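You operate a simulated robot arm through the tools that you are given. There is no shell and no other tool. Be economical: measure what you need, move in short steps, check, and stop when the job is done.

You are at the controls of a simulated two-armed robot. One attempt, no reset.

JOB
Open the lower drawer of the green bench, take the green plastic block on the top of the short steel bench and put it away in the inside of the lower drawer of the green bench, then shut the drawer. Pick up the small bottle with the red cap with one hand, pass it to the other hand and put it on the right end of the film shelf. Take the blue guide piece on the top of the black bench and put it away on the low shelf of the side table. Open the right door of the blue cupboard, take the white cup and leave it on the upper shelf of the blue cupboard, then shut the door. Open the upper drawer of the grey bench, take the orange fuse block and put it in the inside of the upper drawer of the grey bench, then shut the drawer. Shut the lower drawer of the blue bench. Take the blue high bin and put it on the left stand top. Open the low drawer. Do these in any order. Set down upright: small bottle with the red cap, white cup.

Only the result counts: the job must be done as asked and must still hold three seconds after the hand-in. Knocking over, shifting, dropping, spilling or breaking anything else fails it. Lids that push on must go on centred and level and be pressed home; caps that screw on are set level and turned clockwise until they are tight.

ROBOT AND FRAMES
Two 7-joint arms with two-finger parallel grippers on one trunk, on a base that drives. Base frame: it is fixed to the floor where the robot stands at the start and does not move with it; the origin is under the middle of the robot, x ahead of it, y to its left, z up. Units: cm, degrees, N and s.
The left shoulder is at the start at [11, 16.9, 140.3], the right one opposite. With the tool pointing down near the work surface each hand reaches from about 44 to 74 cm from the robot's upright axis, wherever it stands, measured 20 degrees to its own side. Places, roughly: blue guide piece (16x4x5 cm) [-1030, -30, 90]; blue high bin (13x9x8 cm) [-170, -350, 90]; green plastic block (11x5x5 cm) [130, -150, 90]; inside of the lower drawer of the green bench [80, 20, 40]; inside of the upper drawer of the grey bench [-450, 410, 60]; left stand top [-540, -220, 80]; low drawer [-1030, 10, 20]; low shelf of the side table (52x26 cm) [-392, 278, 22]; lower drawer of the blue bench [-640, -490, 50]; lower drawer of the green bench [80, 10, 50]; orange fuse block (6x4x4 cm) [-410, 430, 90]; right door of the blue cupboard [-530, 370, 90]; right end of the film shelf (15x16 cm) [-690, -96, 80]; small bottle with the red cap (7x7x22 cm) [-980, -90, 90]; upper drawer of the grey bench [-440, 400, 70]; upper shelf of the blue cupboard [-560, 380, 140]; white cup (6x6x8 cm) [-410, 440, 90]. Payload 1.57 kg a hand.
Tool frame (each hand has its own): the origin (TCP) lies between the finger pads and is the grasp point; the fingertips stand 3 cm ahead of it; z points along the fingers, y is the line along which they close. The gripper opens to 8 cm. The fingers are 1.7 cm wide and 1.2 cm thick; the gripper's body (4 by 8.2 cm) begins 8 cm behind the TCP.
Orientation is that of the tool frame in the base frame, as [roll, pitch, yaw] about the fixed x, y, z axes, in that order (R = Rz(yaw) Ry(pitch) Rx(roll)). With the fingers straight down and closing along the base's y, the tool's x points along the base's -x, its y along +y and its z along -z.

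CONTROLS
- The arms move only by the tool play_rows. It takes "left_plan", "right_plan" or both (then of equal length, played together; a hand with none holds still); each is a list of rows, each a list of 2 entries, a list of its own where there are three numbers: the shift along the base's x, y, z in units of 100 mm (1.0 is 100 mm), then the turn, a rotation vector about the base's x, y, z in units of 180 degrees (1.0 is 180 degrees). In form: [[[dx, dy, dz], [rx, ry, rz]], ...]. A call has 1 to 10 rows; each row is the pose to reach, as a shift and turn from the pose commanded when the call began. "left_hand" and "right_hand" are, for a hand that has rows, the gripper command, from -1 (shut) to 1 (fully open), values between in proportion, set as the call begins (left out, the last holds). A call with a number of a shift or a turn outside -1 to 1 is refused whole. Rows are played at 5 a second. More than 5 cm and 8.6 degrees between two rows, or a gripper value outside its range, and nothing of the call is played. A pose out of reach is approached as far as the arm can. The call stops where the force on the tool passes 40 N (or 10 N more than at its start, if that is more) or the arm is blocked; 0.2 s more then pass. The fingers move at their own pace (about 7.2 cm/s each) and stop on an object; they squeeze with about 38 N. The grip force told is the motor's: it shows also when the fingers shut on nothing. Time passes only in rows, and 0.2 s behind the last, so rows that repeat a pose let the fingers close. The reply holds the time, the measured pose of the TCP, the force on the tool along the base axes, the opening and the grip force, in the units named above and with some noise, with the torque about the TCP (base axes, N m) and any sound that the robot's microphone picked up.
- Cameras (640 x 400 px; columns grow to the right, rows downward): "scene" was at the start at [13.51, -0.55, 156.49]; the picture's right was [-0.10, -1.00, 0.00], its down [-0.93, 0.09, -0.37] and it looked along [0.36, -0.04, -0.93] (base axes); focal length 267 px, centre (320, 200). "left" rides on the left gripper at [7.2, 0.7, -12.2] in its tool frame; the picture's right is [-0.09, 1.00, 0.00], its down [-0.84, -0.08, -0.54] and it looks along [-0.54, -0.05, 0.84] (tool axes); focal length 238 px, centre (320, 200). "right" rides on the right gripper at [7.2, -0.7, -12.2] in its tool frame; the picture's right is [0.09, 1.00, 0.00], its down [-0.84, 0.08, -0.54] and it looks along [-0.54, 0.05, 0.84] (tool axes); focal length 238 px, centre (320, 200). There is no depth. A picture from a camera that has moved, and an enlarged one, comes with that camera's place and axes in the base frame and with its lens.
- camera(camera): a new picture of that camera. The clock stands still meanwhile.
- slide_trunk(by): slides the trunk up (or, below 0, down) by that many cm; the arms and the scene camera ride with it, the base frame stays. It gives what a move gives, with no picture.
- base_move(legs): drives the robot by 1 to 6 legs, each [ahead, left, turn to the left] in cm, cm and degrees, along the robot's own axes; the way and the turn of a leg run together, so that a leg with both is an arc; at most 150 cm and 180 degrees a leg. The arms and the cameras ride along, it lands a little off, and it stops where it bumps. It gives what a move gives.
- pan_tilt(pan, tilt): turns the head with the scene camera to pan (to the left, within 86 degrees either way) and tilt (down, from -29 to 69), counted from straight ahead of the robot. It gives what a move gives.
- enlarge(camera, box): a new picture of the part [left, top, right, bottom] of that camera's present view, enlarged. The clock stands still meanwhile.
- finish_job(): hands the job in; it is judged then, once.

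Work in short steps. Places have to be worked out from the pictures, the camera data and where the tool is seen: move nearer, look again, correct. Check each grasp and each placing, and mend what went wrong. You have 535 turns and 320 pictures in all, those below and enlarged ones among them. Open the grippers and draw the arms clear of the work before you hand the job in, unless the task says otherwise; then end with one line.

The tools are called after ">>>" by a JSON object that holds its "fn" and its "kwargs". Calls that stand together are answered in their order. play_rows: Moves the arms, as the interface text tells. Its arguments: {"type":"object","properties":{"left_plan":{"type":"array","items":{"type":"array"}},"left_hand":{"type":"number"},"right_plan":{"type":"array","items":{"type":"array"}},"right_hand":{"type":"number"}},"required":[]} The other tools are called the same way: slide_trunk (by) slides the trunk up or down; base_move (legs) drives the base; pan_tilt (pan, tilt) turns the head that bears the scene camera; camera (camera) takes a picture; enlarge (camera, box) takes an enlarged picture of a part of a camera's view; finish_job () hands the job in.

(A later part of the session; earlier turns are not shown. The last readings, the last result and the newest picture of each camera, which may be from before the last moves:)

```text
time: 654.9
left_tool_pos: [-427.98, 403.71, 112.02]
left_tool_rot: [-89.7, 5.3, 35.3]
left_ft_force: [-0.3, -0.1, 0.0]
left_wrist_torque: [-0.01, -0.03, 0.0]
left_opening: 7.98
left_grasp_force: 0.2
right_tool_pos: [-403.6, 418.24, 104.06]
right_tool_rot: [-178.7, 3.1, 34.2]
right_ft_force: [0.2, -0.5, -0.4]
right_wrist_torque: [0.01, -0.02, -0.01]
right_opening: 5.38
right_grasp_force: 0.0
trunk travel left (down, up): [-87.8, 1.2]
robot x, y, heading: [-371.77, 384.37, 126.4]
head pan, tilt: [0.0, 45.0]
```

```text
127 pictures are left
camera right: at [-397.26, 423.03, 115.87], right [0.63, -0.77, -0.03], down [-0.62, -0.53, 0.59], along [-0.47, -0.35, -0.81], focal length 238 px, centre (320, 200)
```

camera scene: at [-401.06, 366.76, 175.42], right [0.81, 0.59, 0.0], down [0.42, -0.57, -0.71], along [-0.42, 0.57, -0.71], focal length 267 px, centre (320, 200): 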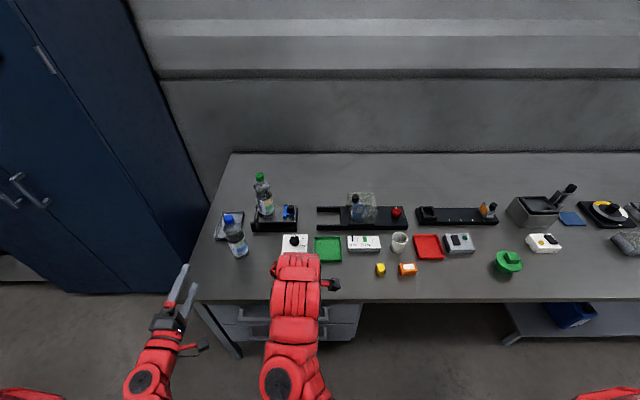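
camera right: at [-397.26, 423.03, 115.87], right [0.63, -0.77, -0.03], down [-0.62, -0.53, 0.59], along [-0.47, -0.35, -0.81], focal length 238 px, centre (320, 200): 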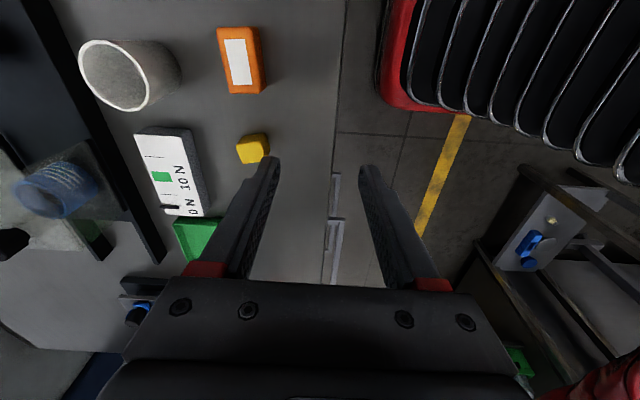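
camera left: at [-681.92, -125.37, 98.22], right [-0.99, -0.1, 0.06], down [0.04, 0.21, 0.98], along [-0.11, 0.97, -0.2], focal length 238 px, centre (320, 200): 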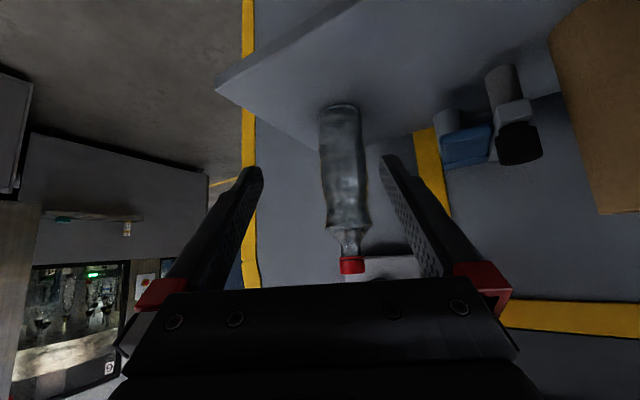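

The fuse block is at about (-404.7,428.2), its width across the gripper's closing axis. I open to 6.5 cm, move 10 cm to it, and lower the trunk 10.

>>> {"fn": "play_rows", "kwargs": {"right_plan": [[[-0.04, 0.33, 0], [0, 0, 0]], [[-0.08, 0.66, 0], [0, 0, 0]], [[-0.11, 1.0, 0], [0, 0, 0]]], "right_hand": 0.6}}

>>> {"fn": "slide_trunk", "kwargs": {"by": -9}}

>>> {"fn": "camera", "kwargs": {"camera": "right"}}

```text
time: 655.7
left_tool_pos: [-428.06, 403.83, 112.0]
left_tool_rot: [-90.0, 5.3, 35.3]
left_ft_force: [-0.3, -0.3, -0.1]
left_wrist_torque: [-0.01, -0.01, 0.03]
left_opening: 8.0
left_grasp_force: 0.0
right_tool_pos: [-404.66, 428.43, 104.16]
right_tool_rot: [-178.8, 3.2, 34.2]
right_ft_force: [0.4, 0.7, 0.2]
right_wrist_torque: [-0.01, 0.04, 0.0]
right_opening: 6.4
right_grasp_force: 0.1
trunk travel left (down, up): [-87.8, 1.2]
robot x, y, heading: [-371.52, 384.35, 126.4]
head pan, tilt: [0.0, 45.0]
```

```text
time: 657.0
left_tool_pos: [-428.12, 403.68, 102.99]
left_tool_rot: [-89.8, 5.3, 35.3]
left_ft_force: [0.5, -0.2, -0.3]
left_wrist_torque: [-0.02, 0.01, 0.0]
left_opening: 8.01
left_grasp_force: 0.0
right_tool_pos: [-404.65, 428.31, 95.29]
right_tool_rot: [-178.7, 3.3, 34.3]
right_ft_force: [-0.2, -0.8, 0.5]
right_wrist_torque: [0.0, 0.02, 0.0]
right_opening: 6.41
right_grasp_force: 0.1
trunk travel left (down, up): [-78.8, 10.2]
robot x, y, heading: [-371.69, 384.73, 126.3]
head pan, tilt: [0.0, 45.0]
```

```text
126 pictures are left
camera right: at [-398.3, 433.03, 107.0], right [0.64, -0.77, -0.03], down [-0.62, -0.53, 0.59], along [-0.47, -0.35, -0.81], focal length 238 px, centre (320, 200)
```

right: 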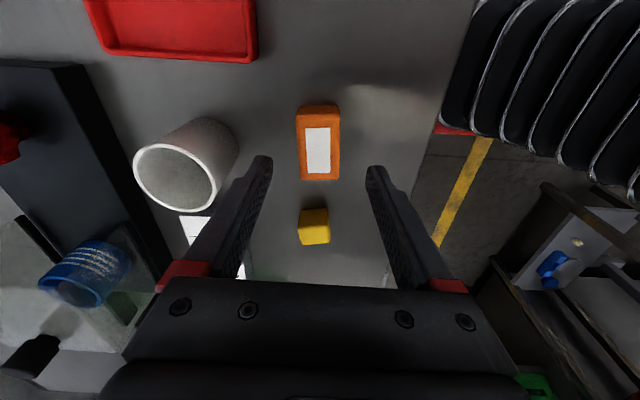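

Centred on the fuse, clear of cup and yellow cube. I descend 7 cm with force guard and close.

>>> {"fn": "play_rows", "kwargs": {"right_plan": [[[0, 0, -0.2], [0, 0, 0]], [[0, 0, -0.4], [0, 0, 0]], [[0, 0, -0.55], [0, 0, 0]], [[0, 0, -0.62], [0, 0, 0]], [[0, 0, -0.69], [0, 0, 0]]]}}

>>> {"fn": "play_rows", "kwargs": {"right_plan": [[[0, 0, 0], [0, 0, 0]], [[0, 0, 0], [0, 0, 0]], [[0, 0, 0], [0, 0, 0]], [[0, 0, 0], [0, 0, 0]]], "right_hand": -1}}

>>> {"fn": "camera", "kwargs": {"camera": "right"}}

```text
time: 658.2
left_tool_pos: [-428.15, 403.74, 102.96]
left_tool_rot: [-89.8, 5.3, 35.3]
left_ft_force: [-0.1, -0.1, 0.0]
left_wrist_torque: [-0.04, 0.0, 0.01]
left_opening: 7.98
left_grasp_force: 0.0
right_tool_pos: [-404.72, 428.27, 88.44]
right_tool_rot: [-178.7, 3.2, 34.1]
right_ft_force: [-0.1, 0.9, -0.4]
right_wrist_torque: [0.04, 0.0, 0.02]
right_opening: 6.42
right_grasp_force: 0.0
trunk travel left (down, up): [-78.8, 10.2]
robot x, y, heading: [-371.74, 384.14, 126.2]
head pan, tilt: [0.0, 45.0]
```

```text
time: 659.2
left_tool_pos: [-428.17, 403.76, 103.06]
left_tool_rot: [-89.8, 5.3, 35.2]
left_ft_force: [0.0, 0.0, -0.2]
left_wrist_torque: [-0.02, -0.03, -0.01]
left_opening: 7.98
left_grasp_force: 0.1
right_tool_pos: [-404.6, 428.19, 88.5]
right_tool_rot: [-178.8, 3.2, 34.1]
right_ft_force: [0.7, 0.0, 0.4]
right_wrist_torque: [0.02, 0.02, -0.05]
right_opening: 3.49
right_grasp_force: 38.1
trunk travel left (down, up): [-78.8, 10.2]
robot x, y, heading: [-371.55, 384.47, 126.4]
head pan, tilt: [0.0, 45.0]
```

```text
125 pictures are left
camera right: at [-398.4, 433.06, 100.17], right [0.63, -0.77, -0.03], down [-0.62, -0.53, 0.59], along [-0.47, -0.35, -0.81], focal length 238 px, centre (320, 200)
```

right: 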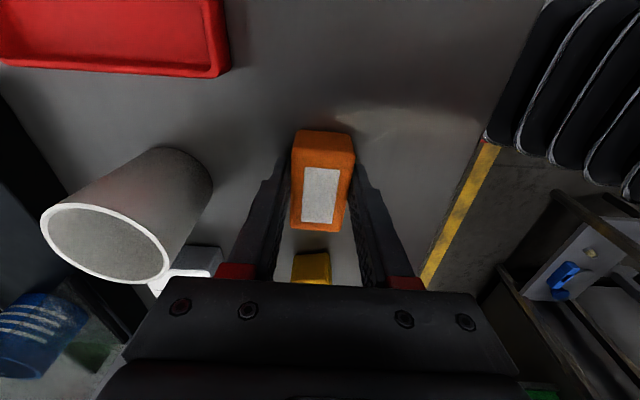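

Gripped (3.5 cm). I lift it, back off and move left to the drawers, then look.

>>> {"fn": "play_rows", "kwargs": {"right_plan": [[[0, 0, 0.3], [0, 0, 0]], [[0, 0, 0.6], [0, 0, 0]], [[0, 0, 0.9], [0, 0, 0]]]}}

>>> {"fn": "base_move", "kwargs": {"legs": [[-16, 0, 0], [0, 30, 0]]}}

>>> {"fn": "play_rows", "kwargs": {"right_plan": [[[0.12, -0.16, 0], [0, 0, 0]], [[0.24, -0.32, 0], [0, 0, 0]], [[0.36, -0.48, 0], [0, 0, 0]], [[0.48, -0.64, 0], [0, 0, 0]]]}}

>>> {"fn": "pan_tilt", "kwargs": {"pan": 15, "tilt": 60}}

>>> {"fn": "camera", "kwargs": {"camera": "scene"}}

```text
time: 660.0
left_tool_pos: [-428.08, 403.75, 102.97]
left_tool_rot: [-89.8, 5.2, 35.3]
left_ft_force: [0.3, 0.5, -0.8]
left_wrist_torque: [0.02, -0.01, -0.01]
left_opening: 8.0
left_grasp_force: 0.1
right_tool_pos: [-404.84, 428.28, 97.52]
right_tool_rot: [-178.8, 3.1, 34.1]
right_ft_force: [1.2, -0.5, -1.0]
right_wrist_torque: [0.01, -0.04, -0.01]
right_opening: 3.48
right_grasp_force: 37.6
trunk travel left (down, up): [-78.8, 10.2]
robot x, y, heading: [-371.59, 384.32, 126.5]
head pan, tilt: [0.0, 45.0]
```

```text
time: 663.0
left_tool_pos: [-442.63, 373.34, 102.88]
left_tool_rot: [-89.7, 5.3, 35.1]
left_ft_force: [0.3, 0.2, 0.3]
left_wrist_torque: [0.01, 0.0, 0.02]
left_opening: 8.03
left_grasp_force: 0.0
right_tool_pos: [-419.04, 398.03, 97.36]
right_tool_rot: [-178.8, 3.1, 34.0]
right_ft_force: [0.2, 0.1, -1.2]
right_wrist_torque: [0.01, -0.01, 0.0]
right_opening: 3.5
right_grasp_force: 38.4
trunk travel left (down, up): [-78.8, 10.2]
robot x, y, heading: [-386.61, 353.83, 126.2]
head pan, tilt: [0.0, 45.0]
```

```text
time: 664.0
left_tool_pos: [-442.34, 373.45, 103.03]
left_tool_rot: [-89.7, 5.3, 35.1]
left_ft_force: [-0.7, 0.4, -0.8]
left_wrist_torque: [-0.02, -0.01, 0.01]
left_opening: 8.0
left_grasp_force: 0.1
right_tool_pos: [-414.28, 391.61, 97.48]
right_tool_rot: [-178.8, 3.1, 34.0]
right_ft_force: [0.3, 0.4, -1.1]
right_wrist_torque: [0.02, 0.01, 0.0]
right_opening: 3.51
right_grasp_force: 37.9
trunk travel left (down, up): [-78.8, 10.2]
robot x, y, heading: [-386.46, 353.89, 126.3]
head pan, tilt: [0.0, 45.0]
```

```text
time: 664.8
left_tool_pos: [-442.53, 373.43, 102.91]
left_tool_rot: [-89.8, 5.3, 35.1]
left_ft_force: [0.0, 0.1, 0.5]
left_wrist_torque: [-0.01, -0.02, 0.04]
left_opening: 8.0
left_grasp_force: 0.0
right_tool_pos: [-414.35, 391.69, 97.36]
right_tool_rot: [-178.8, 3.3, 34.0]
right_ft_force: [-0.4, -0.6, -0.6]
right_wrist_torque: [-0.04, 0.01, 0.02]
right_opening: 3.48
right_grasp_force: 38.4
trunk travel left (down, up): [-78.8, 10.2]
robot x, y, heading: [-386.16, 354.0, 126.3]
head pan, tilt: [15.0, 60.0]
```

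```text
124 pictures are left
camera scene: at [-396.44, 364.46, 164.47], right [0.63, 0.78, 0.0], down [0.67, -0.54, -0.5], along [-0.39, 0.31, -0.87], focal length 267 px, centre (320, 200)
```

scene: 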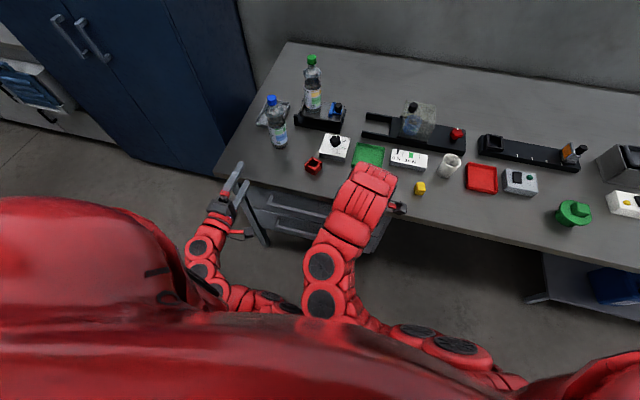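

The upper drawer's handle is near (-437,387), z≈77, s≈116. I shift right 13 to line up the left hand and lower the trunk 26.

>>> {"fn": "base_move", "kwargs": {"legs": [[0, -13, 0.6]]}}

>>> {"fn": "slide_trunk", "kwargs": {"by": -26}}

>>> {"fn": "camera", "kwargs": {"camera": "left"}}

>>> {"fn": "camera", "kwargs": {"camera": "scene"}}

```text
time: 666.1
left_tool_pos: [-432.46, 380.43, 102.92]
left_tool_rot: [-89.8, 5.2, 35.8]
left_ft_force: [0.1, -0.1, -0.6]
left_wrist_torque: [0.04, 0.0, 0.01]
left_opening: 7.99
left_grasp_force: 0.0
right_tool_pos: [-404.36, 399.06, 97.52]
right_tool_rot: [-178.6, 3.1, 34.7]
right_ft_force: [0.5, 0.4, -0.4]
right_wrist_torque: [0.01, 0.01, 0.03]
right_opening: 3.52
right_grasp_force: 37.5
trunk travel left (down, up): [-78.8, 10.2]
robot x, y, heading: [-375.67, 361.89, 126.8]
head pan, tilt: [15.0, 60.0]
```

```text
time: 668.8
left_tool_pos: [-432.33, 380.46, 76.85]
left_tool_rot: [-89.8, 5.2, 35.7]
left_ft_force: [-0.2, 0.4, 0.5]
left_wrist_torque: [0.03, -0.01, -0.04]
left_opening: 8.01
left_grasp_force: 0.1
right_tool_pos: [-404.32, 399.09, 71.48]
right_tool_rot: [-178.8, 3.3, 34.7]
right_ft_force: [0.3, -0.4, -2.0]
right_wrist_torque: [-0.05, 0.03, -0.02]
right_opening: 3.49
right_grasp_force: 37.9
trunk travel left (down, up): [-52.8, 36.2]
robot x, y, heading: [-375.61, 361.65, 126.7]
head pan, tilt: [15.0, 60.0]
```

```text
123 pictures are left
camera left: at [-419.54, 374.73, 75.45], right [-0.15, -0.1, -0.98], down [-0.35, -0.92, 0.15], along [-0.92, 0.37, 0.1], focal length 238 px, centre (320, 200)
```

left: 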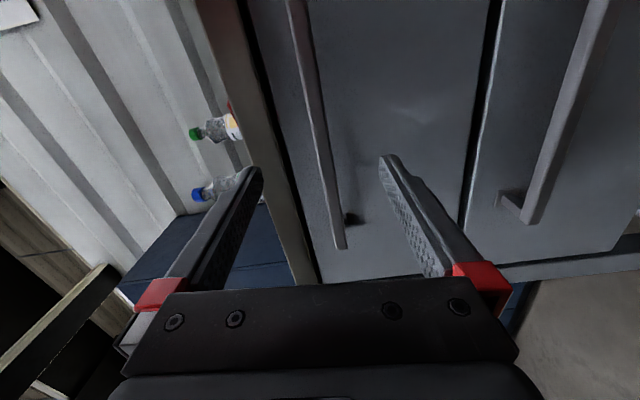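

```text
122 pictures are left
camera scene: at [-386.1, 372.04, 138.47], right [0.62, 0.79, 0.0], down [0.68, -0.53, -0.5], along [-0.39, 0.31, -0.87], focal length 267 px, centre (320, 200)
```

scene: 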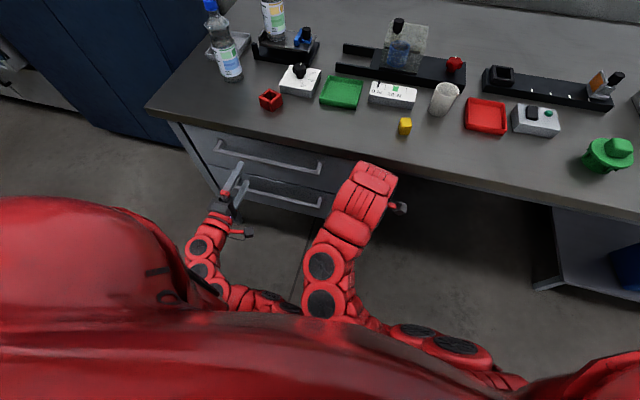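

The upper bar is at q≈572.4, z≈77, 8 cm ahead of the left hand. I advance 7.8 cm and close.

>>> {"fn": "play_rows", "kwargs": {"left_plan": [[[-0.16, 0.21, 0.02], [0, 0, 0]], [[-0.32, 0.42, 0.04], [0, 0, 0]], [[-0.46, 0.61, 0.04], [0, 0, 0]]]}}

>>> {"fn": "play_rows", "kwargs": {"left_plan": [[[0, 0, 0], [0, 0, 0]], [[0, 0, 0], [0, 0, 0]], [[0, 0, 0], [0, 0, 0]], [[0, 0, 0], [0, 0, 0]]], "left_hand": -1}}

>>> {"fn": "camera", "kwargs": {"camera": "left"}}

```text
time: 669.6
left_tool_pos: [-436.92, 386.68, 77.3]
left_tool_rot: [-89.7, 5.3, 35.8]
left_ft_force: [-1.2, -0.3, 0.3]
left_wrist_torque: [0.01, 0.01, 0.02]
left_opening: 8.01
left_grasp_force: 0.0
right_tool_pos: [-404.39, 399.11, 71.38]
right_tool_rot: [-178.8, 3.1, 34.7]
right_ft_force: [0.3, 0.5, -0.8]
right_wrist_torque: [-0.01, 0.04, 0.02]
right_opening: 3.5
right_grasp_force: 38.1
trunk travel left (down, up): [-52.8, 36.2]
robot x, y, heading: [-376.07, 361.69, 126.8]
head pan, tilt: [15.0, 60.0]
```

```text
time: 670.7
left_tool_pos: [-436.86, 386.42, 76.76]
left_tool_rot: [-90.6, 5.1, 35.7]
left_ft_force: [-0.9, -3.1, -12.6]
left_wrist_torque: [0.46, -0.31, 0.86]
left_opening: 1.53
left_grasp_force: 31.3
right_tool_pos: [-404.35, 399.12, 71.36]
right_tool_rot: [-178.8, 3.1, 34.7]
right_ft_force: [-0.3, 0.1, -1.5]
right_wrist_torque: [-0.02, -0.05, 0.02]
right_opening: 3.52
right_grasp_force: 38.1
trunk travel left (down, up): [-52.8, 36.2]
robot x, y, heading: [-375.99, 361.95, 127.0]
head pan, tilt: [15.0, 60.0]
stopped in row 4 (left hand): the force on the tool passed its limit at 41 N (the readings are from after the stop); the commanded pose is now the measured one
```

```text
121 pictures are left
camera left: at [-424.07, 380.81, 75.44], right [-0.14, -0.11, -0.98], down [-0.35, -0.92, 0.16], along [-0.92, 0.37, 0.09], focal length 238 px, centre (320, 200)
```

left: 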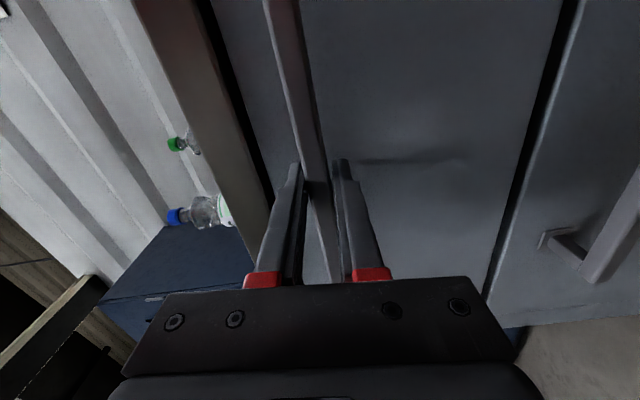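

Gripped. I pull the drawer by driving back 13 cm, then check.

>>> {"fn": "base_move", "kwargs": {"legs": [[-13, 0, 0]]}}

>>> {"fn": "base_move", "kwargs": {"legs": [[-11, 0, 0]]}}

>>> {"fn": "camera", "kwargs": {"camera": "scene"}}

```text
time: 672.0
left_tool_pos: [-429.15, 376.05, 76.61]
left_tool_rot: [-90.5, 5.2, 35.9]
left_ft_force: [-6.3, -2.1, -22.0]
left_wrist_torque: [0.42, -0.27, 0.6]
left_opening: 1.53
left_grasp_force: 31.4
right_tool_pos: [-396.68, 388.55, 71.43]
right_tool_rot: [-178.8, 3.0, 34.9]
right_ft_force: [0.1, -0.1, -0.4]
right_wrist_torque: [-0.02, 0.01, 0.04]
right_opening: 3.5
right_grasp_force: 38.9
trunk travel left (down, up): [-52.8, 36.2]
robot x, y, heading: [-367.64, 351.37, 127.0]
head pan, tilt: [15.0, 60.0]
```

```text
time: 673.2
left_tool_pos: [-422.59, 367.32, 76.71]
left_tool_rot: [-90.6, 5.0, 35.9]
left_ft_force: [-19.2, -11.7, -12.8]
left_wrist_torque: [0.31, -0.37, 0.43]
left_opening: 1.53
left_grasp_force: 31.0
right_tool_pos: [-390.0, 379.72, 71.41]
right_tool_rot: [-178.8, 3.0, 34.7]
right_ft_force: [-0.3, 0.7, -1.2]
right_wrist_torque: [0.02, 0.0, 0.01]
right_opening: 3.5
right_grasp_force: 37.9
trunk travel left (down, up): [-52.8, 36.2]
robot x, y, heading: [-361.6, 342.29, 126.9]
head pan, tilt: [15.0, 60.0]
```

```text
120 pictures are left
camera scene: at [-371.97, 352.62, 138.46], right [0.62, 0.79, 0.0], down [0.68, -0.53, -0.5], along [-0.39, 0.31, -0.87], focal length 267 px, centre (320, 200)
```

scene: 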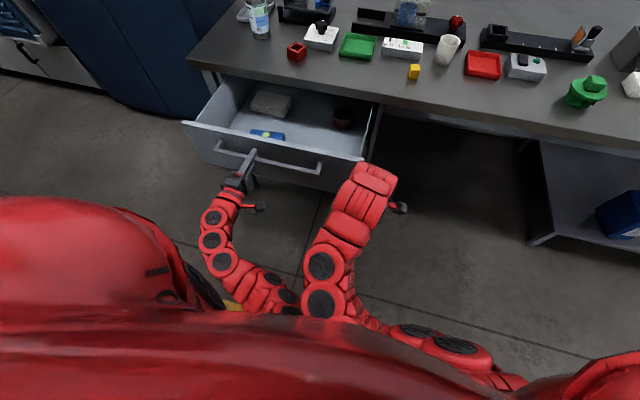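

The drawer is open 24 cm; free room is right of the centre. I release the handle, draw the left hand back and raise the trunk 20, then look.

>>> {"fn": "play_rows", "kwargs": {"left_plan": [[[0, 0, 0], [0, 0, 0]], [[0, 0, 0], [0, 0, 0]], [[0, 0, 0], [0, 0, 0]], [[0.12, -0.16, 0], [0, 0, 0]], [[0.24, -0.32, 0], [0, 0, 0]], [[0.36, -0.48, 0], [0, 0, 0]]], "left_hand": 1}}

>>> {"fn": "slide_trunk", "kwargs": {"by": 20}}

>>> {"fn": "base_move", "kwargs": {"legs": [[0, 20, 0]]}}

>>> {"fn": "camera", "kwargs": {"camera": "scene"}}

```text
time: 674.6
left_tool_pos: [-418.67, 362.44, 77.0]
left_tool_rot: [-90.5, 5.2, 35.7]
left_ft_force: [-0.4, 0.2, 0.6]
left_wrist_torque: [-0.05, -0.02, 0.01]
left_opening: 7.99
left_grasp_force: 0.1
right_tool_pos: [-389.87, 379.93, 71.5]
right_tool_rot: [-178.7, 3.1, 34.8]
right_ft_force: [0.6, 0.0, -0.4]
right_wrist_torque: [0.01, 0.02, 0.05]
right_opening: 3.5
right_grasp_force: 37.6
trunk travel left (down, up): [-52.8, 36.2]
robot x, y, heading: [-361.61, 342.42, 126.8]
head pan, tilt: [15.0, 60.0]
```

```text
time: 676.8
left_tool_pos: [-418.69, 362.5, 96.92]
left_tool_rot: [-90.4, 5.1, 35.8]
left_ft_force: [0.5, 0.6, 0.3]
left_wrist_torque: [0.0, 0.0, 0.01]
left_opening: 8.01
left_grasp_force: 0.1
right_tool_pos: [-389.9, 379.86, 91.44]
right_tool_rot: [-178.8, 3.1, 34.7]
right_ft_force: [-0.7, -0.1, -0.9]
right_wrist_torque: [0.0, -0.01, -0.02]
right_opening: 3.49
right_grasp_force: 37.8
trunk travel left (down, up): [-72.8, 16.2]
robot x, y, heading: [-361.61, 342.26, 126.6]
head pan, tilt: [15.0, 60.0]
```

```text
time: 678.4
left_tool_pos: [-430.42, 348.27, 96.78]
left_tool_rot: [-90.4, 5.1, 43.3]
left_ft_force: [-0.4, -0.3, 0.4]
left_wrist_torque: [0.03, 0.0, -0.04]
left_opening: 8.02
left_grasp_force: 0.1
right_tool_pos: [-404.05, 369.24, 91.59]
right_tool_rot: [-178.7, 3.1, 42.3]
right_ft_force: [0.5, -0.4, -1.0]
right_wrist_torque: [0.06, -0.03, 0.0]
right_opening: 3.51
right_grasp_force: 37.6
trunk travel left (down, up): [-72.8, 16.2]
robot x, y, heading: [-371.07, 335.74, 134.4]
head pan, tilt: [15.0, 60.0]
stopped in leg 1: the robot was blocked; the commanded pose is now the measured one
```

```text
119 pictures are left
camera scene: at [-382.57, 344.75, 158.47], right [0.51, 0.86, 0.0], down [0.75, -0.44, -0.5], along [-0.43, 0.25, -0.87], focal length 267 px, centre (320, 200)
```

scene: 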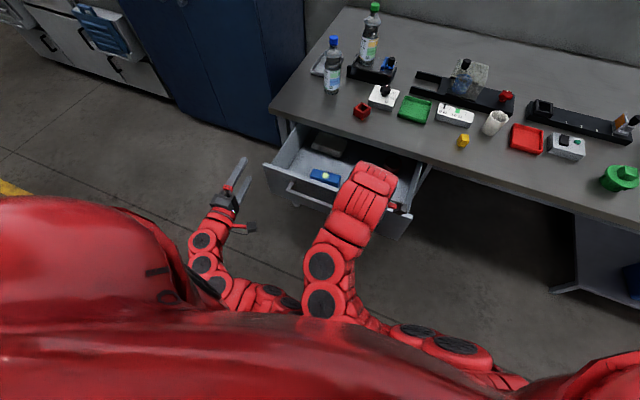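

The base bumped the side table at its rear-left and twisted. I move forward off it at once, then straighten.

>>> {"fn": "base_move", "kwargs": {"legs": [[10, 0, 0], [0, 0, -7.5]]}}

>>> {"fn": "pan_tilt", "kwargs": {"pan": 86, "tilt": 45}}

>>> {"fn": "camera", "kwargs": {"camera": "scene"}}

```text
time: 680.1
left_tool_pos: [-435.11, 363.16, 96.86]
left_tool_rot: [-90.6, 5.2, 35.8]
left_ft_force: [1.1, 0.7, -0.3]
left_wrist_torque: [-0.01, 0.01, -0.01]
left_opening: 8.0
left_grasp_force: 0.1
right_tool_pos: [-406.26, 380.55, 91.36]
right_tool_rot: [-178.9, 3.2, 34.8]
right_ft_force: [-0.4, -0.3, -0.7]
right_wrist_torque: [-0.01, 0.01, 0.0]
right_opening: 3.5
right_grasp_force: 38.1
trunk travel left (down, up): [-72.8, 16.2]
robot x, y, heading: [-377.7, 342.69, 127.1]
head pan, tilt: [15.0, 60.0]
```

```text
time: 681.6
left_tool_pos: [-435.08, 363.05, 96.85]
left_tool_rot: [-90.5, 5.2, 35.8]
left_ft_force: [-0.3, 0.6, -0.2]
left_wrist_torque: [0.0, -0.02, 0.01]
left_opening: 7.98
left_grasp_force: 0.0
right_tool_pos: [-406.28, 380.41, 91.44]
right_tool_rot: [-178.8, 3.1, 34.8]
right_ft_force: [0.7, -0.4, -0.5]
right_wrist_torque: [0.01, 0.0, 0.0]
right_opening: 3.52
right_grasp_force: 38.1
trunk travel left (down, up): [-72.8, 16.2]
robot x, y, heading: [-378.04, 342.64, 127.2]
head pan, tilt: [85.9, 45.0]
```

```text
118 pictures are left
camera scene: at [-389.61, 344.89, 160.42], right [-0.54, 0.84, 0.0], down [0.59, 0.38, -0.71], along [-0.59, -0.38, -0.71], focal length 267 px, centre (320, 200)
```

scene: 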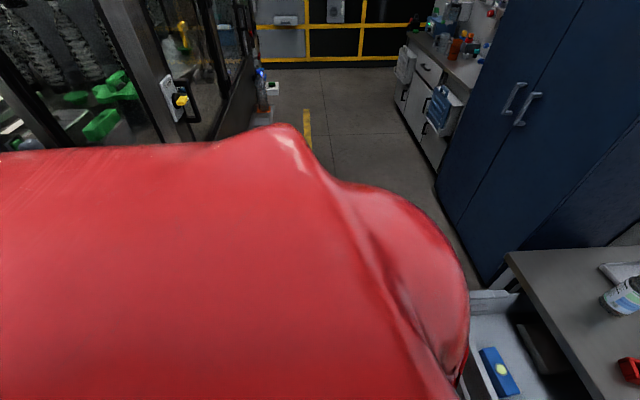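

I can't see it past the shoulder; I'll check it later. The right hand is 14.5 short of the drawer's free spot and 8 right; I drive ahead first, then left.

>>> {"fn": "base_move", "kwargs": {"legs": [[14, 0, 0], [0, 8, 0]]}}

>>> {"fn": "camera", "kwargs": {"camera": "right"}}

>>> {"fn": "pan_tilt", "kwargs": {"pan": 10, "tilt": 60}}

>>> {"fn": "camera", "kwargs": {"camera": "scene"}}

```text
time: 683.6
left_tool_pos: [-449.79, 369.2, 96.92]
left_tool_rot: [-90.5, 5.1, 36.0]
left_ft_force: [-0.7, 0.1, -0.3]
left_wrist_torque: [0.02, 0.03, -0.01]
left_opening: 8.0
left_grasp_force: 0.0
right_tool_pos: [-420.91, 386.57, 91.46]
right_tool_rot: [-178.8, 3.2, 34.8]
right_ft_force: [0.4, 0.8, -0.9]
right_wrist_torque: [-0.01, -0.05, -0.04]
right_opening: 3.51
right_grasp_force: 38.2
trunk travel left (down, up): [-72.8, 16.2]
robot x, y, heading: [-392.63, 348.66, 127.2]
head pan, tilt: [85.9, 45.0]
```

```text
117 pictures are left
camera right: at [-414.74, 391.46, 103.16], right [0.64, -0.77, -0.03], down [-0.61, -0.53, 0.58], along [-0.46, -0.36, -0.81], focal length 238 px, centre (320, 200)
```

right: 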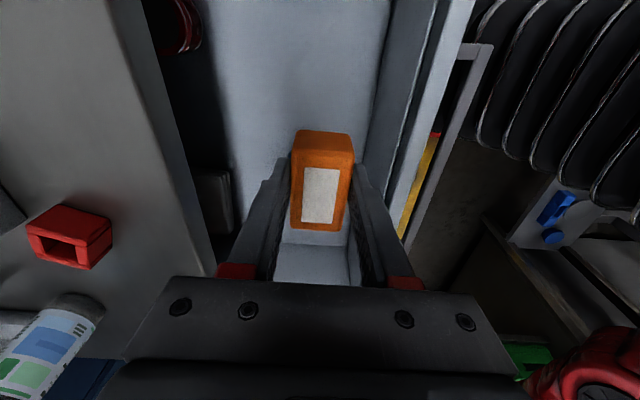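

```text
time: 685.0
left_tool_pos: [-449.74, 369.2, 96.96]
left_tool_rot: [-90.6, 5.2, 36.0]
left_ft_force: [0.4, 0.7, 0.0]
left_wrist_torque: [0.04, 0.0, 0.0]
left_opening: 7.99
left_grasp_force: 0.0
right_tool_pos: [-420.9, 386.56, 91.39]
right_tool_rot: [-178.8, 3.0, 34.8]
right_ft_force: [0.3, 0.7, -0.9]
right_wrist_torque: [-0.01, -0.01, -0.02]
right_opening: 3.52
right_grasp_force: 38.0
trunk travel left (down, up): [-72.8, 16.2]
robot x, y, heading: [-392.4, 349.0, 127.0]
head pan, tilt: [10.0, 60.0]
```

```text
116 pictures are left
camera scene: at [-402.25, 360.03, 158.47], right [0.68, 0.73, 0.0], down [0.64, -0.59, -0.5], along [-0.37, 0.34, -0.87], focal length 267 px, centre (320, 200)
```

scene: 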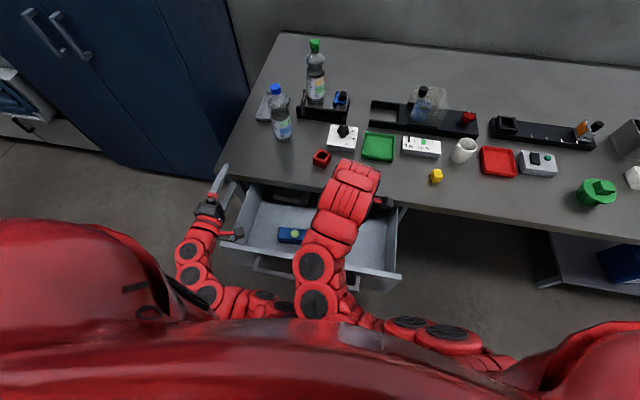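

The fuse is above the free part of the drawer (s 103.6, q 562). I lower the arm in guarded steps.

>>> {"fn": "play_rows", "kwargs": {"right_plan": [[[0, 0, -0.25], [0, 0, 0]], [[0, 0, -0.5], [0, 0, 0]], [[0, 0, -0.75], [0, 0, 0]], [[0, 0, -1.0], [0, 0, 0]]]}}

>>> {"fn": "play_rows", "kwargs": {"right_plan": [[[0, 0, -0.1], [0, 0, 0]], [[0, 0, -0.2], [0, 0, 0]], [[0, 0, -0.3], [0, 0, 0]], [[0, 0, -0.4], [0, 0, 0]], [[0, 0, -0.5], [0, 0, 0]], [[0, 0, -0.6], [0, 0, 0]], [[0, 0, -0.7], [0, 0, 0]], [[0, 0, -0.8], [0, 0, 0]], [[0, 0, -0.9], [0, 0, 0]], [[0, 0, -1.0], [0, 0, 0]]]}}

>>> {"fn": "camera", "kwargs": {"camera": "right"}}

```text
time: 686.0
left_tool_pos: [-449.69, 369.14, 96.92]
left_tool_rot: [-90.5, 5.2, 35.9]
left_ft_force: [-0.5, -0.4, -0.1]
left_wrist_torque: [0.03, 0.01, 0.05]
left_opening: 7.97
left_grasp_force: 0.2
right_tool_pos: [-420.74, 386.61, 81.27]
right_tool_rot: [-178.9, 3.1, 34.8]
right_ft_force: [-0.1, -0.2, -1.2]
right_wrist_torque: [0.01, -0.02, -0.04]
right_opening: 3.52
right_grasp_force: 38.1
trunk travel left (down, up): [-72.8, 16.2]
robot x, y, heading: [-392.41, 349.05, 127.1]
head pan, tilt: [10.0, 60.0]
```

```text
time: 688.2
left_tool_pos: [-449.66, 369.19, 96.96]
left_tool_rot: [-90.6, 5.2, 35.9]
left_ft_force: [-0.6, 0.0, 0.3]
left_wrist_torque: [0.01, -0.01, 0.02]
left_opening: 8.01
left_grasp_force: 0.1
right_tool_pos: [-420.85, 386.55, 71.47]
right_tool_rot: [-178.9, 3.1, 34.8]
right_ft_force: [0.0, 0.0, -0.8]
right_wrist_torque: [0.01, -0.01, -0.01]
right_opening: 3.52
right_grasp_force: 37.8
trunk travel left (down, up): [-72.8, 16.2]
robot x, y, heading: [-392.28, 349.58, 126.9]
head pan, tilt: [10.0, 60.0]
```

```text
115 pictures are left
camera right: at [-414.7, 391.46, 83.17], right [0.64, -0.77, -0.02], down [-0.61, -0.53, 0.58], along [-0.46, -0.36, -0.81], focal length 238 px, centre (320, 200)
```

right: 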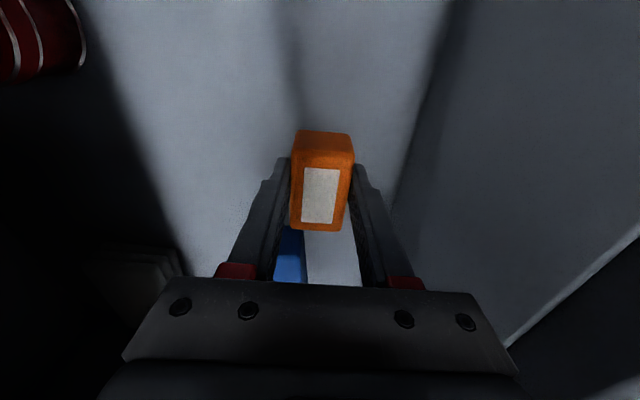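

No contact yet. I continue slowly.

>>> {"fn": "play_rows", "kwargs": {"right_plan": [[[0, 0, -0.06], [0, 0, 0]], [[0, 0, -0.12], [0, 0, 0]], [[0, 0, -0.18], [0, 0, 0]], [[0, 0, -0.24], [0, 0, 0]], [[0, 0, -0.3], [0, 0, 0]], [[0, 0, -0.36], [0, 0, 0]], [[0, 0, -0.42], [0, 0, 0]], [[0, 0, -0.48], [0, 0, 0]], [[0, 0, -0.54], [0, 0, 0]], [[0, 0, -0.6], [0, 0, 0]]]}}

```text
time: 690.5
left_tool_pos: [-449.54, 369.11, 96.95]
left_tool_rot: [-90.5, 5.2, 35.9]
left_ft_force: [0.1, 0.3, -0.6]
left_wrist_torque: [0.04, 0.0, 0.03]
left_opening: 8.0
left_grasp_force: 0.1
right_tool_pos: [-421.34, 387.07, 65.99]
right_tool_rot: [-178.0, 3.3, 34.8]
right_ft_force: [4.3, 2.4, 28.9]
right_wrist_torque: [-0.33, -0.54, 0.12]
right_opening: 3.52
right_grasp_force: 38.0
trunk travel left (down, up): [-72.8, 16.2]
robot x, y, heading: [-392.75, 349.03, 127.0]
head pan, tilt: [10.0, 60.0]
stopped in row 10 (right hand): the force on the tool passed its limit at 44 N (the readings are from after the stop); the commanded pose is now the measured one
```

Contact with the drawer floor. I open and lift out.

>>> {"fn": "play_rows", "kwargs": {"right_plan": [[[0, 0, 0.03], [0, 0, 0]], [[0, 0, 0.03], [0, 0, 0]], [[0, 0, 0.03], [0, 0, 0]], [[0, 0, 0.03], [0, 0, 0]], [[0, 0, 0.35], [0, 0, 0]], [[0, 0, 0.7], [0, 0, 0]], [[0, 0, 1.0], [0, 0, 0]]], "right_hand": 0.4}}

>>> {"fn": "play_rows", "kwargs": {"right_plan": [[[0, 0, 0.4], [0, 0, 0]], [[0, 0, 0.8], [0, 0, 0]], [[0, 0, 1.0], [0, 0, 0]]]}}

>>> {"fn": "camera", "kwargs": {"camera": "right"}}

```text
time: 692.1
left_tool_pos: [-449.76, 369.32, 97.02]
left_tool_rot: [-90.5, 5.3, 35.9]
left_ft_force: [0.4, 0.4, 0.1]
left_wrist_torque: [-0.01, -0.03, -0.01]
left_opening: 7.97
left_grasp_force: 0.0
right_tool_pos: [-421.19, 386.69, 75.58]
right_tool_rot: [-178.4, 3.2, 34.8]
right_ft_force: [-0.4, 0.8, 0.6]
right_wrist_torque: [0.02, 0.01, 0.01]
right_opening: 5.64
right_grasp_force: 0.0
trunk travel left (down, up): [-72.8, 16.2]
robot x, y, heading: [-392.41, 348.97, 127.3]
head pan, tilt: [10.0, 60.0]
```

```text
time: 692.9
left_tool_pos: [-449.67, 369.21, 96.81]
left_tool_rot: [-90.5, 5.3, 35.9]
left_ft_force: [-0.3, -0.4, 0.7]
left_wrist_torque: [0.01, 0.02, 0.0]
left_opening: 8.01
left_grasp_force: 0.0
right_tool_pos: [-421.12, 386.67, 85.69]
right_tool_rot: [-178.3, 3.3, 34.8]
right_ft_force: [-0.1, 0.5, 0.2]
right_wrist_torque: [0.01, 0.01, -0.03]
right_opening: 5.6
right_grasp_force: 0.1
trunk travel left (down, up): [-72.8, 16.2]
robot x, y, heading: [-392.55, 348.84, 127.1]
head pan, tilt: [10.0, 60.0]
```

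```text
114 pictures are left
camera right: at [-414.88, 391.44, 97.42], right [0.64, -0.77, -0.03], down [-0.61, -0.53, 0.59], along [-0.47, -0.36, -0.81], focal length 238 px, centre (320, 200)
```

right: 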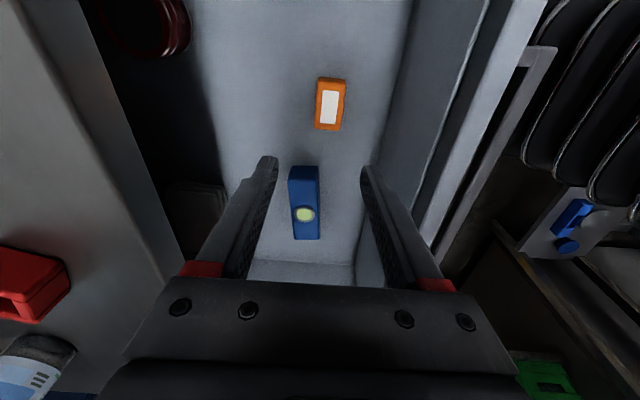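

The fuse lies in the drawer. Now to shut it: raise and move the right hand aside, shift the base right 23 and back 25, and lower the left hand to handle height.

>>> {"fn": "play_rows", "kwargs": {"right_plan": [[[0, 0, 0.3], [0, 0, 0]], [[0, 0, 0.6], [0, 0, 0]], [[0.25, 0.18, 0.8], [0, 0, 0]], [[0.5, 0.36, 0.8], [0, 0, 0]], [[0.8, 0.58, 0.8], [0, 0, 0]]]}}

>>> {"fn": "base_move", "kwargs": {"legs": [[0, -23, 0], [-25, 0, 0]]}}

>>> {"fn": "slide_trunk", "kwargs": {"by": -20}}

>>> {"fn": "camera", "kwargs": {"camera": "scene"}}

>>> {"fn": "camera", "kwargs": {"camera": "left"}}

```text
time: 694.1
left_tool_pos: [-449.59, 369.25, 96.99]
left_tool_rot: [-90.4, 5.1, 35.9]
left_ft_force: [-0.5, 0.5, 1.0]
left_wrist_torque: [0.02, -0.02, -0.04]
left_opening: 8.01
left_grasp_force: 0.2
right_tool_pos: [-412.79, 392.48, 92.01]
right_tool_rot: [-177.9, 2.9, 34.8]
right_ft_force: [0.1, 0.1, 1.4]
right_wrist_torque: [-0.05, 0.02, 0.0]
right_opening: 5.6
right_grasp_force: 0.0
right hand out of reach, approached as far as the arm can: row 3, 4, 5
trunk travel left (down, up): [-72.8, 16.2]
robot x, y, heading: [-392.46, 349.15, 127.0]
head pan, tilt: [10.0, 60.0]
```

```text
time: 697.3
left_tool_pos: [-416.02, 363.12, 96.87]
left_tool_rot: [-90.5, 5.2, 36.1]
left_ft_force: [-0.2, -1.4, 1.4]
left_wrist_torque: [0.0, 0.0, 0.0]
left_opening: 8.02
left_grasp_force: 0.1
right_tool_pos: [-379.26, 386.35, 92.01]
right_tool_rot: [-177.9, 3.0, 34.9]
right_ft_force: [0.1, -0.4, -0.2]
right_wrist_torque: [0.05, -0.02, -0.01]
right_opening: 5.61
right_grasp_force: 0.1
trunk travel left (down, up): [-72.8, 16.2]
robot x, y, heading: [-358.74, 343.18, 127.2]
head pan, tilt: [10.0, 60.0]
```

```text
time: 699.5
left_tool_pos: [-415.98, 363.15, 76.91]
left_tool_rot: [-90.6, 5.3, 36.1]
left_ft_force: [-0.6, -0.5, -0.1]
left_wrist_torque: [0.01, -0.03, -0.02]
left_opening: 8.0
left_grasp_force: 0.1
right_tool_pos: [-379.29, 386.41, 71.99]
right_tool_rot: [-177.9, 3.0, 35.0]
right_ft_force: [-0.1, -0.2, -1.0]
right_wrist_torque: [0.02, -0.02, 0.0]
right_opening: 5.6
right_grasp_force: 0.0
trunk travel left (down, up): [-52.8, 36.2]
robot x, y, heading: [-358.82, 343.21, 127.3]
head pan, tilt: [10.0, 60.0]
```

```text
113 pictures are left
camera scene: at [-368.48, 354.13, 138.48], right [0.68, 0.73, 0.0], down [0.64, -0.59, -0.5], along [-0.37, 0.34, -0.87], focal length 267 px, centre (320, 200)
```

scene: 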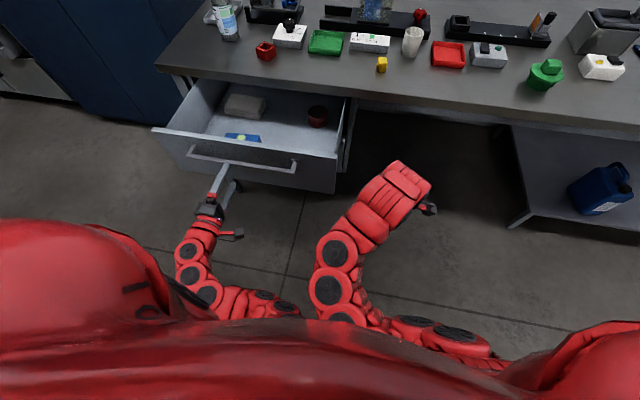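

```text
112 pictures are left
camera left: at [-403.12, 357.44, 75.6], right [-0.14, -0.11, -0.98], down [-0.35, -0.92, 0.16], along [-0.93, 0.37, 0.09], focal length 238 px, centre (320, 200)
```

left: 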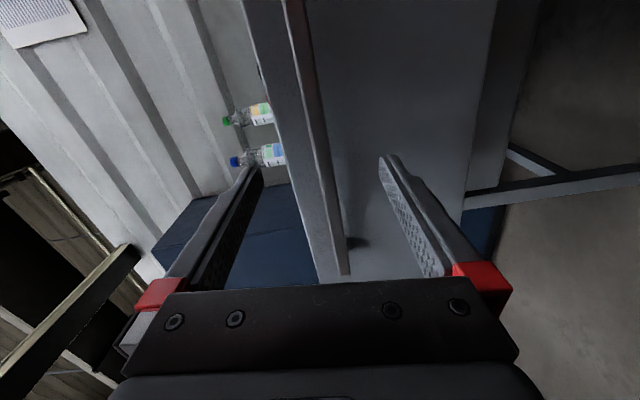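

The bar is between the fingers. I narrow them to 4 cm, push by driving 24 forward, then finish with the arm.

>>> {"fn": "play_rows", "kwargs": {"left_plan": [[[0, 0, 0], [0, 0, 0]], [[0, 0, 0], [0, 0, 0]], [[0, 0, 0], [0, 0, 0]]], "left_hand": 0}}

>>> {"fn": "base_move", "kwargs": {"legs": [[26, 0, 0]]}}

>>> {"fn": "play_rows", "kwargs": {"left_plan": [[[-0.06, 0.08, 0], [0, 0, 0]], [[-0.12, 0.16, 0], [0, 0, 0]], [[-0.18, 0.24, 0], [0, 0, 0]], [[-0.24, 0.32, 0], [0, 0, 0]], [[-0.3, 0.4, 0], [0, 0, 0]], [[-0.36, 0.48, 0], [0, 0, 0]], [[-0.42, 0.56, 0], [0, 0, 0]]]}}

>>> {"fn": "camera", "kwargs": {"camera": "scene"}}

```text
time: 700.2
left_tool_pos: [-415.97, 363.08, 76.82]
left_tool_rot: [-90.5, 5.2, 36.1]
left_ft_force: [0.3, -0.2, 0.6]
left_wrist_torque: [0.0, -0.02, 0.0]
left_opening: 4.01
left_grasp_force: 0.1
right_tool_pos: [-379.34, 386.47, 71.94]
right_tool_rot: [-178.0, 3.0, 35.1]
right_ft_force: [0.9, -0.4, -0.3]
right_wrist_torque: [-0.02, 0.0, 0.0]
right_opening: 5.59
right_grasp_force: 0.0
trunk travel left (down, up): [-52.8, 36.2]
robot x, y, heading: [-358.6, 343.11, 127.0]
head pan, tilt: [10.0, 60.0]
```

```text
time: 702.1
left_tool_pos: [-432.06, 383.63, 76.96]
left_tool_rot: [-90.5, 5.2, 36.4]
left_ft_force: [0.3, 0.1, -0.3]
left_wrist_torque: [0.0, -0.01, 0.02]
left_opening: 4.01
left_grasp_force: 0.0
right_tool_pos: [-395.52, 407.18, 72.01]
right_tool_rot: [-177.9, 3.1, 35.3]
right_ft_force: [0.0, 0.5, -0.5]
right_wrist_torque: [-0.02, 0.03, -0.03]
right_opening: 5.59
right_grasp_force: 0.0
trunk travel left (down, up): [-52.8, 36.2]
robot x, y, heading: [-374.53, 364.08, 127.5]
head pan, tilt: [10.0, 60.0]
```

```text
time: 703.8
left_tool_pos: [-436.03, 388.95, 76.83]
left_tool_rot: [-90.5, 5.2, 36.5]
left_ft_force: [15.8, -14.0, 0.4]
left_wrist_torque: [0.44, 0.47, -0.29]
left_opening: 4.05
left_grasp_force: 0.1
right_tool_pos: [-395.57, 407.11, 72.05]
right_tool_rot: [-177.9, 3.0, 35.3]
right_ft_force: [-0.3, -0.4, 0.1]
right_wrist_torque: [-0.02, -0.02, 0.0]
right_opening: 5.59
right_grasp_force: 0.1
trunk travel left (down, up): [-52.8, 36.2]
robot x, y, heading: [-374.67, 364.33, 127.7]
head pan, tilt: [10.0, 60.0]
stopped in row 7 (left hand): the force on the tool passed its limit at 53 N (the readings are from after the stop); the commanded pose is now the measured one
```

```text
111 pictures are left
camera scene: at [-384.48, 374.87, 138.47], right [0.67, 0.74, 0.0], down [0.64, -0.58, -0.5], along [-0.37, 0.34, -0.87], focal length 267 px, centre (320, 200)
```

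scene: 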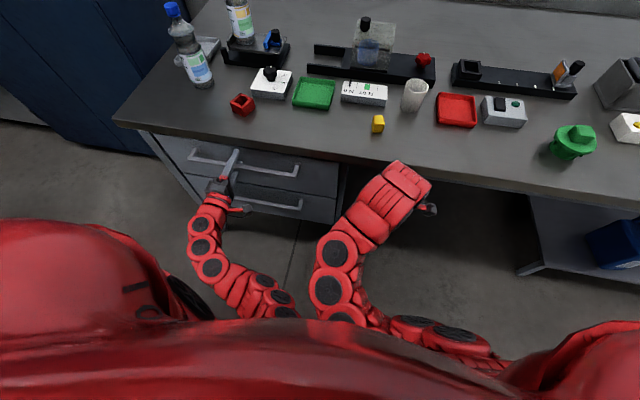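

The drawer is shut (force stop, flush). Next the white cup: I back the left hand off, raise the trunk, and line the right hand up with the cup.

>>> {"fn": "base_move", "kwargs": {"legs": [[-8, 0, 0]]}}

>>> {"fn": "slide_trunk", "kwargs": {"by": 36}}

>>> {"fn": "base_move", "kwargs": {"legs": [[0, -4, -0.5], [20, 0, 0]]}}

>>> {"fn": "play_rows", "kwargs": {"right_plan": [[[-0.15, 0.2, 0], [0, 0, 0]], [[-0.3, 0.4, 0], [0, 0, 0]], [[-0.45, 0.6, 0], [0, 0, 0]], [[-0.6, 0.8, 0], [0, 0, 0]]], "right_hand": 1}}

>>> {"fn": "camera", "kwargs": {"camera": "right"}}

```text
time: 704.8
left_tool_pos: [-431.12, 382.41, 76.85]
left_tool_rot: [-90.4, 5.2, 36.5]
left_ft_force: [0.6, -0.4, 1.2]
left_wrist_torque: [-0.03, 0.02, -0.02]
left_opening: 4.0
left_grasp_force: 0.0
right_tool_pos: [-390.6, 400.68, 72.07]
right_tool_rot: [-177.7, 3.0, 35.4]
right_ft_force: [0.2, -0.4, 0.6]
right_wrist_torque: [0.03, 0.0, 0.02]
right_opening: 5.6
right_grasp_force: 0.1
trunk travel left (down, up): [-52.8, 36.2]
robot x, y, heading: [-369.57, 357.42, 127.3]
head pan, tilt: [10.0, 60.0]
```

```text
time: 708.3
left_tool_pos: [-431.23, 382.51, 112.75]
left_tool_rot: [-90.6, 5.1, 36.6]
left_ft_force: [-0.1, 0.5, 0.0]
left_wrist_torque: [-0.04, 0.03, 0.0]
left_opening: 3.99
left_grasp_force: 0.1
right_tool_pos: [-390.82, 400.82, 107.97]
right_tool_rot: [-177.9, 3.0, 35.5]
right_ft_force: [0.0, -0.6, 0.4]
right_wrist_torque: [0.03, -0.02, -0.03]
right_opening: 5.58
right_grasp_force: 0.1
trunk travel left (down, up): [-88.8, 0.2]
robot x, y, heading: [-369.44, 357.95, 127.6]
head pan, tilt: [10.0, 60.0]
```

```text
time: 710.4
left_tool_pos: [-440.18, 401.61, 112.77]
left_tool_rot: [-90.5, 5.1, 36.2]
left_ft_force: [0.6, 0.7, 0.5]
left_wrist_torque: [0.0, 0.02, -0.03]
left_opening: 4.0
left_grasp_force: 0.2
right_tool_pos: [-399.63, 419.47, 108.06]
right_tool_rot: [-177.8, 3.0, 35.0]
right_ft_force: [0.0, -1.1, 0.2]
right_wrist_torque: [-0.04, -0.02, 0.0]
right_opening: 5.62
right_grasp_force: 0.0
trunk travel left (down, up): [-88.8, 0.2]
robot x, y, heading: [-378.79, 376.32, 127.1]
head pan, tilt: [10.0, 60.0]
```

```text
time: 711.4
left_tool_pos: [-440.29, 401.58, 112.71]
left_tool_rot: [-90.7, 5.1, 36.1]
left_ft_force: [-0.6, 0.5, 0.1]
left_wrist_torque: [-0.04, -0.01, 0.0]
left_opening: 4.02
left_grasp_force: 0.1
right_tool_pos: [-405.74, 427.7, 107.98]
right_tool_rot: [-178.1, 3.0, 34.9]
right_ft_force: [-1.0, -0.2, 0.2]
right_wrist_torque: [-0.05, 0.02, 0.02]
right_opening: 8.02
right_grasp_force: 0.2
trunk travel left (down, up): [-88.8, 0.2]
robot x, y, heading: [-379.17, 376.5, 127.2]
head pan, tilt: [10.0, 60.0]
```

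```text
110 pictures are left
camera right: at [-399.49, 432.31, 119.76], right [0.64, -0.76, -0.04], down [-0.61, -0.54, 0.58], along [-0.47, -0.35, -0.81], focal length 238 px, centre (320, 200)
```

right: 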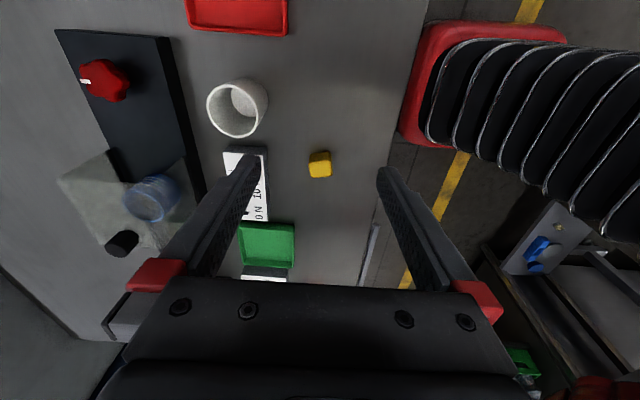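

Cup centre is (-411.9,435.8); 2.8 cm to the black tray behind, fine. I move over it, then lower the trunk 10 and look.

>>> {"fn": "play_rows", "kwargs": {"right_plan": [[[-0.2, 0.27, 0], [0, 0, 0]], [[-0.4, 0.54, 0], [0, 0, 0]], [[-0.61, 0.81, 0], [0, 0, 0]]]}}

>>> {"fn": "slide_trunk", "kwargs": {"by": -9}}

>>> {"fn": "camera", "kwargs": {"camera": "right"}}

```text
time: 712.2
left_tool_pos: [-440.32, 401.72, 112.76]
left_tool_rot: [-90.6, 5.1, 36.1]
left_ft_force: [-0.3, -0.3, -0.3]
left_wrist_torque: [0.0, 0.02, 0.02]
left_opening: 4.0
left_grasp_force: 0.0
right_tool_pos: [-411.84, 435.73, 107.83]
right_tool_rot: [-177.9, 3.0, 34.8]
right_ft_force: [-1.2, -0.6, -0.1]
right_wrist_torque: [-0.01, 0.03, 0.01]
right_opening: 7.99
right_grasp_force: 0.2
trunk travel left (down, up): [-88.8, 0.2]
robot x, y, heading: [-378.61, 376.31, 127.4]
head pan, tilt: [10.0, 60.0]
```

```text
time: 713.5
left_tool_pos: [-440.23, 401.67, 103.83]
left_tool_rot: [-90.6, 5.1, 36.1]
left_ft_force: [0.2, -0.5, 0.2]
left_wrist_torque: [0.01, 0.04, 0.01]
left_opening: 4.02
left_grasp_force: 0.0
right_tool_pos: [-411.93, 435.52, 98.96]
right_tool_rot: [-177.8, 3.0, 35.1]
right_ft_force: [0.5, 0.5, -0.1]
right_wrist_torque: [0.0, 0.01, -0.01]
right_opening: 8.01
right_grasp_force: 0.0
trunk travel left (down, up): [-79.8, 9.2]
robot x, y, heading: [-378.88, 376.29, 127.5]
head pan, tilt: [10.0, 60.0]
```

```text
109 pictures are left
camera right: at [-405.58, 440.18, 110.69], right [0.64, -0.76, -0.04], down [-0.61, -0.54, 0.58], along [-0.47, -0.35, -0.81], focal length 238 px, centre (320, 200)
```

right: 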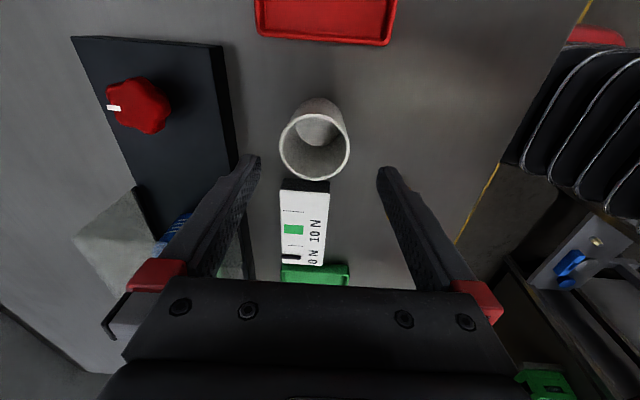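

Cup is 0.9 cm off; I correct and descend 8.8 cm with guard, then close.

>>> {"fn": "play_rows", "kwargs": {"right_plan": [[[-0.01, 0.09, 0], [0, 0, 0]], [[-0.01, 0.09, -0.25], [0, 0, 0]], [[-0.01, 0.09, -0.5], [0, 0, 0]], [[-0.01, 0.09, -0.7], [0, 0, 0]], [[-0.01, 0.09, -0.88], [0, 0, 0]]]}}

>>> {"fn": "camera", "kwargs": {"camera": "right"}}

```text
time: 714.6
left_tool_pos: [-440.28, 401.71, 103.82]
left_tool_rot: [-90.6, 5.0, 36.1]
left_ft_force: [0.2, 0.6, 0.6]
left_wrist_torque: [0.01, 0.01, 0.0]
left_opening: 3.98
left_grasp_force: 0.1
right_tool_pos: [-411.98, 436.46, 90.14]
right_tool_rot: [-177.9, 3.0, 34.9]
right_ft_force: [-0.5, 0.3, -0.6]
right_wrist_torque: [0.0, -0.01, -0.01]
right_opening: 8.0
right_grasp_force: 0.0
trunk travel left (down, up): [-79.8, 9.2]
robot x, y, heading: [-379.14, 376.39, 127.2]
head pan, tilt: [10.0, 60.0]
```

```text
108 pictures are left
camera right: at [-405.72, 441.16, 101.87], right [0.64, -0.76, -0.04], down [-0.61, -0.54, 0.58], along [-0.47, -0.35, -0.81], focal length 238 px, centre (320, 200)
```

right: 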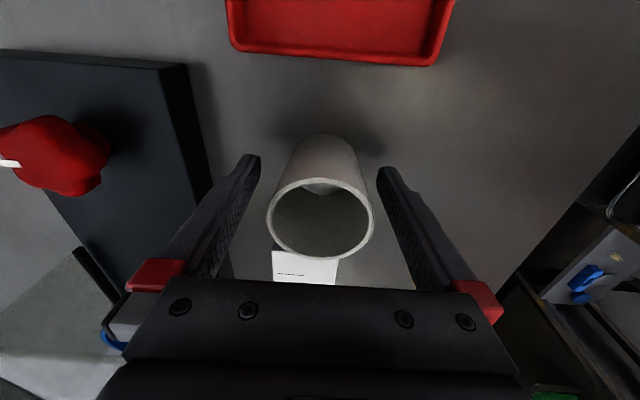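

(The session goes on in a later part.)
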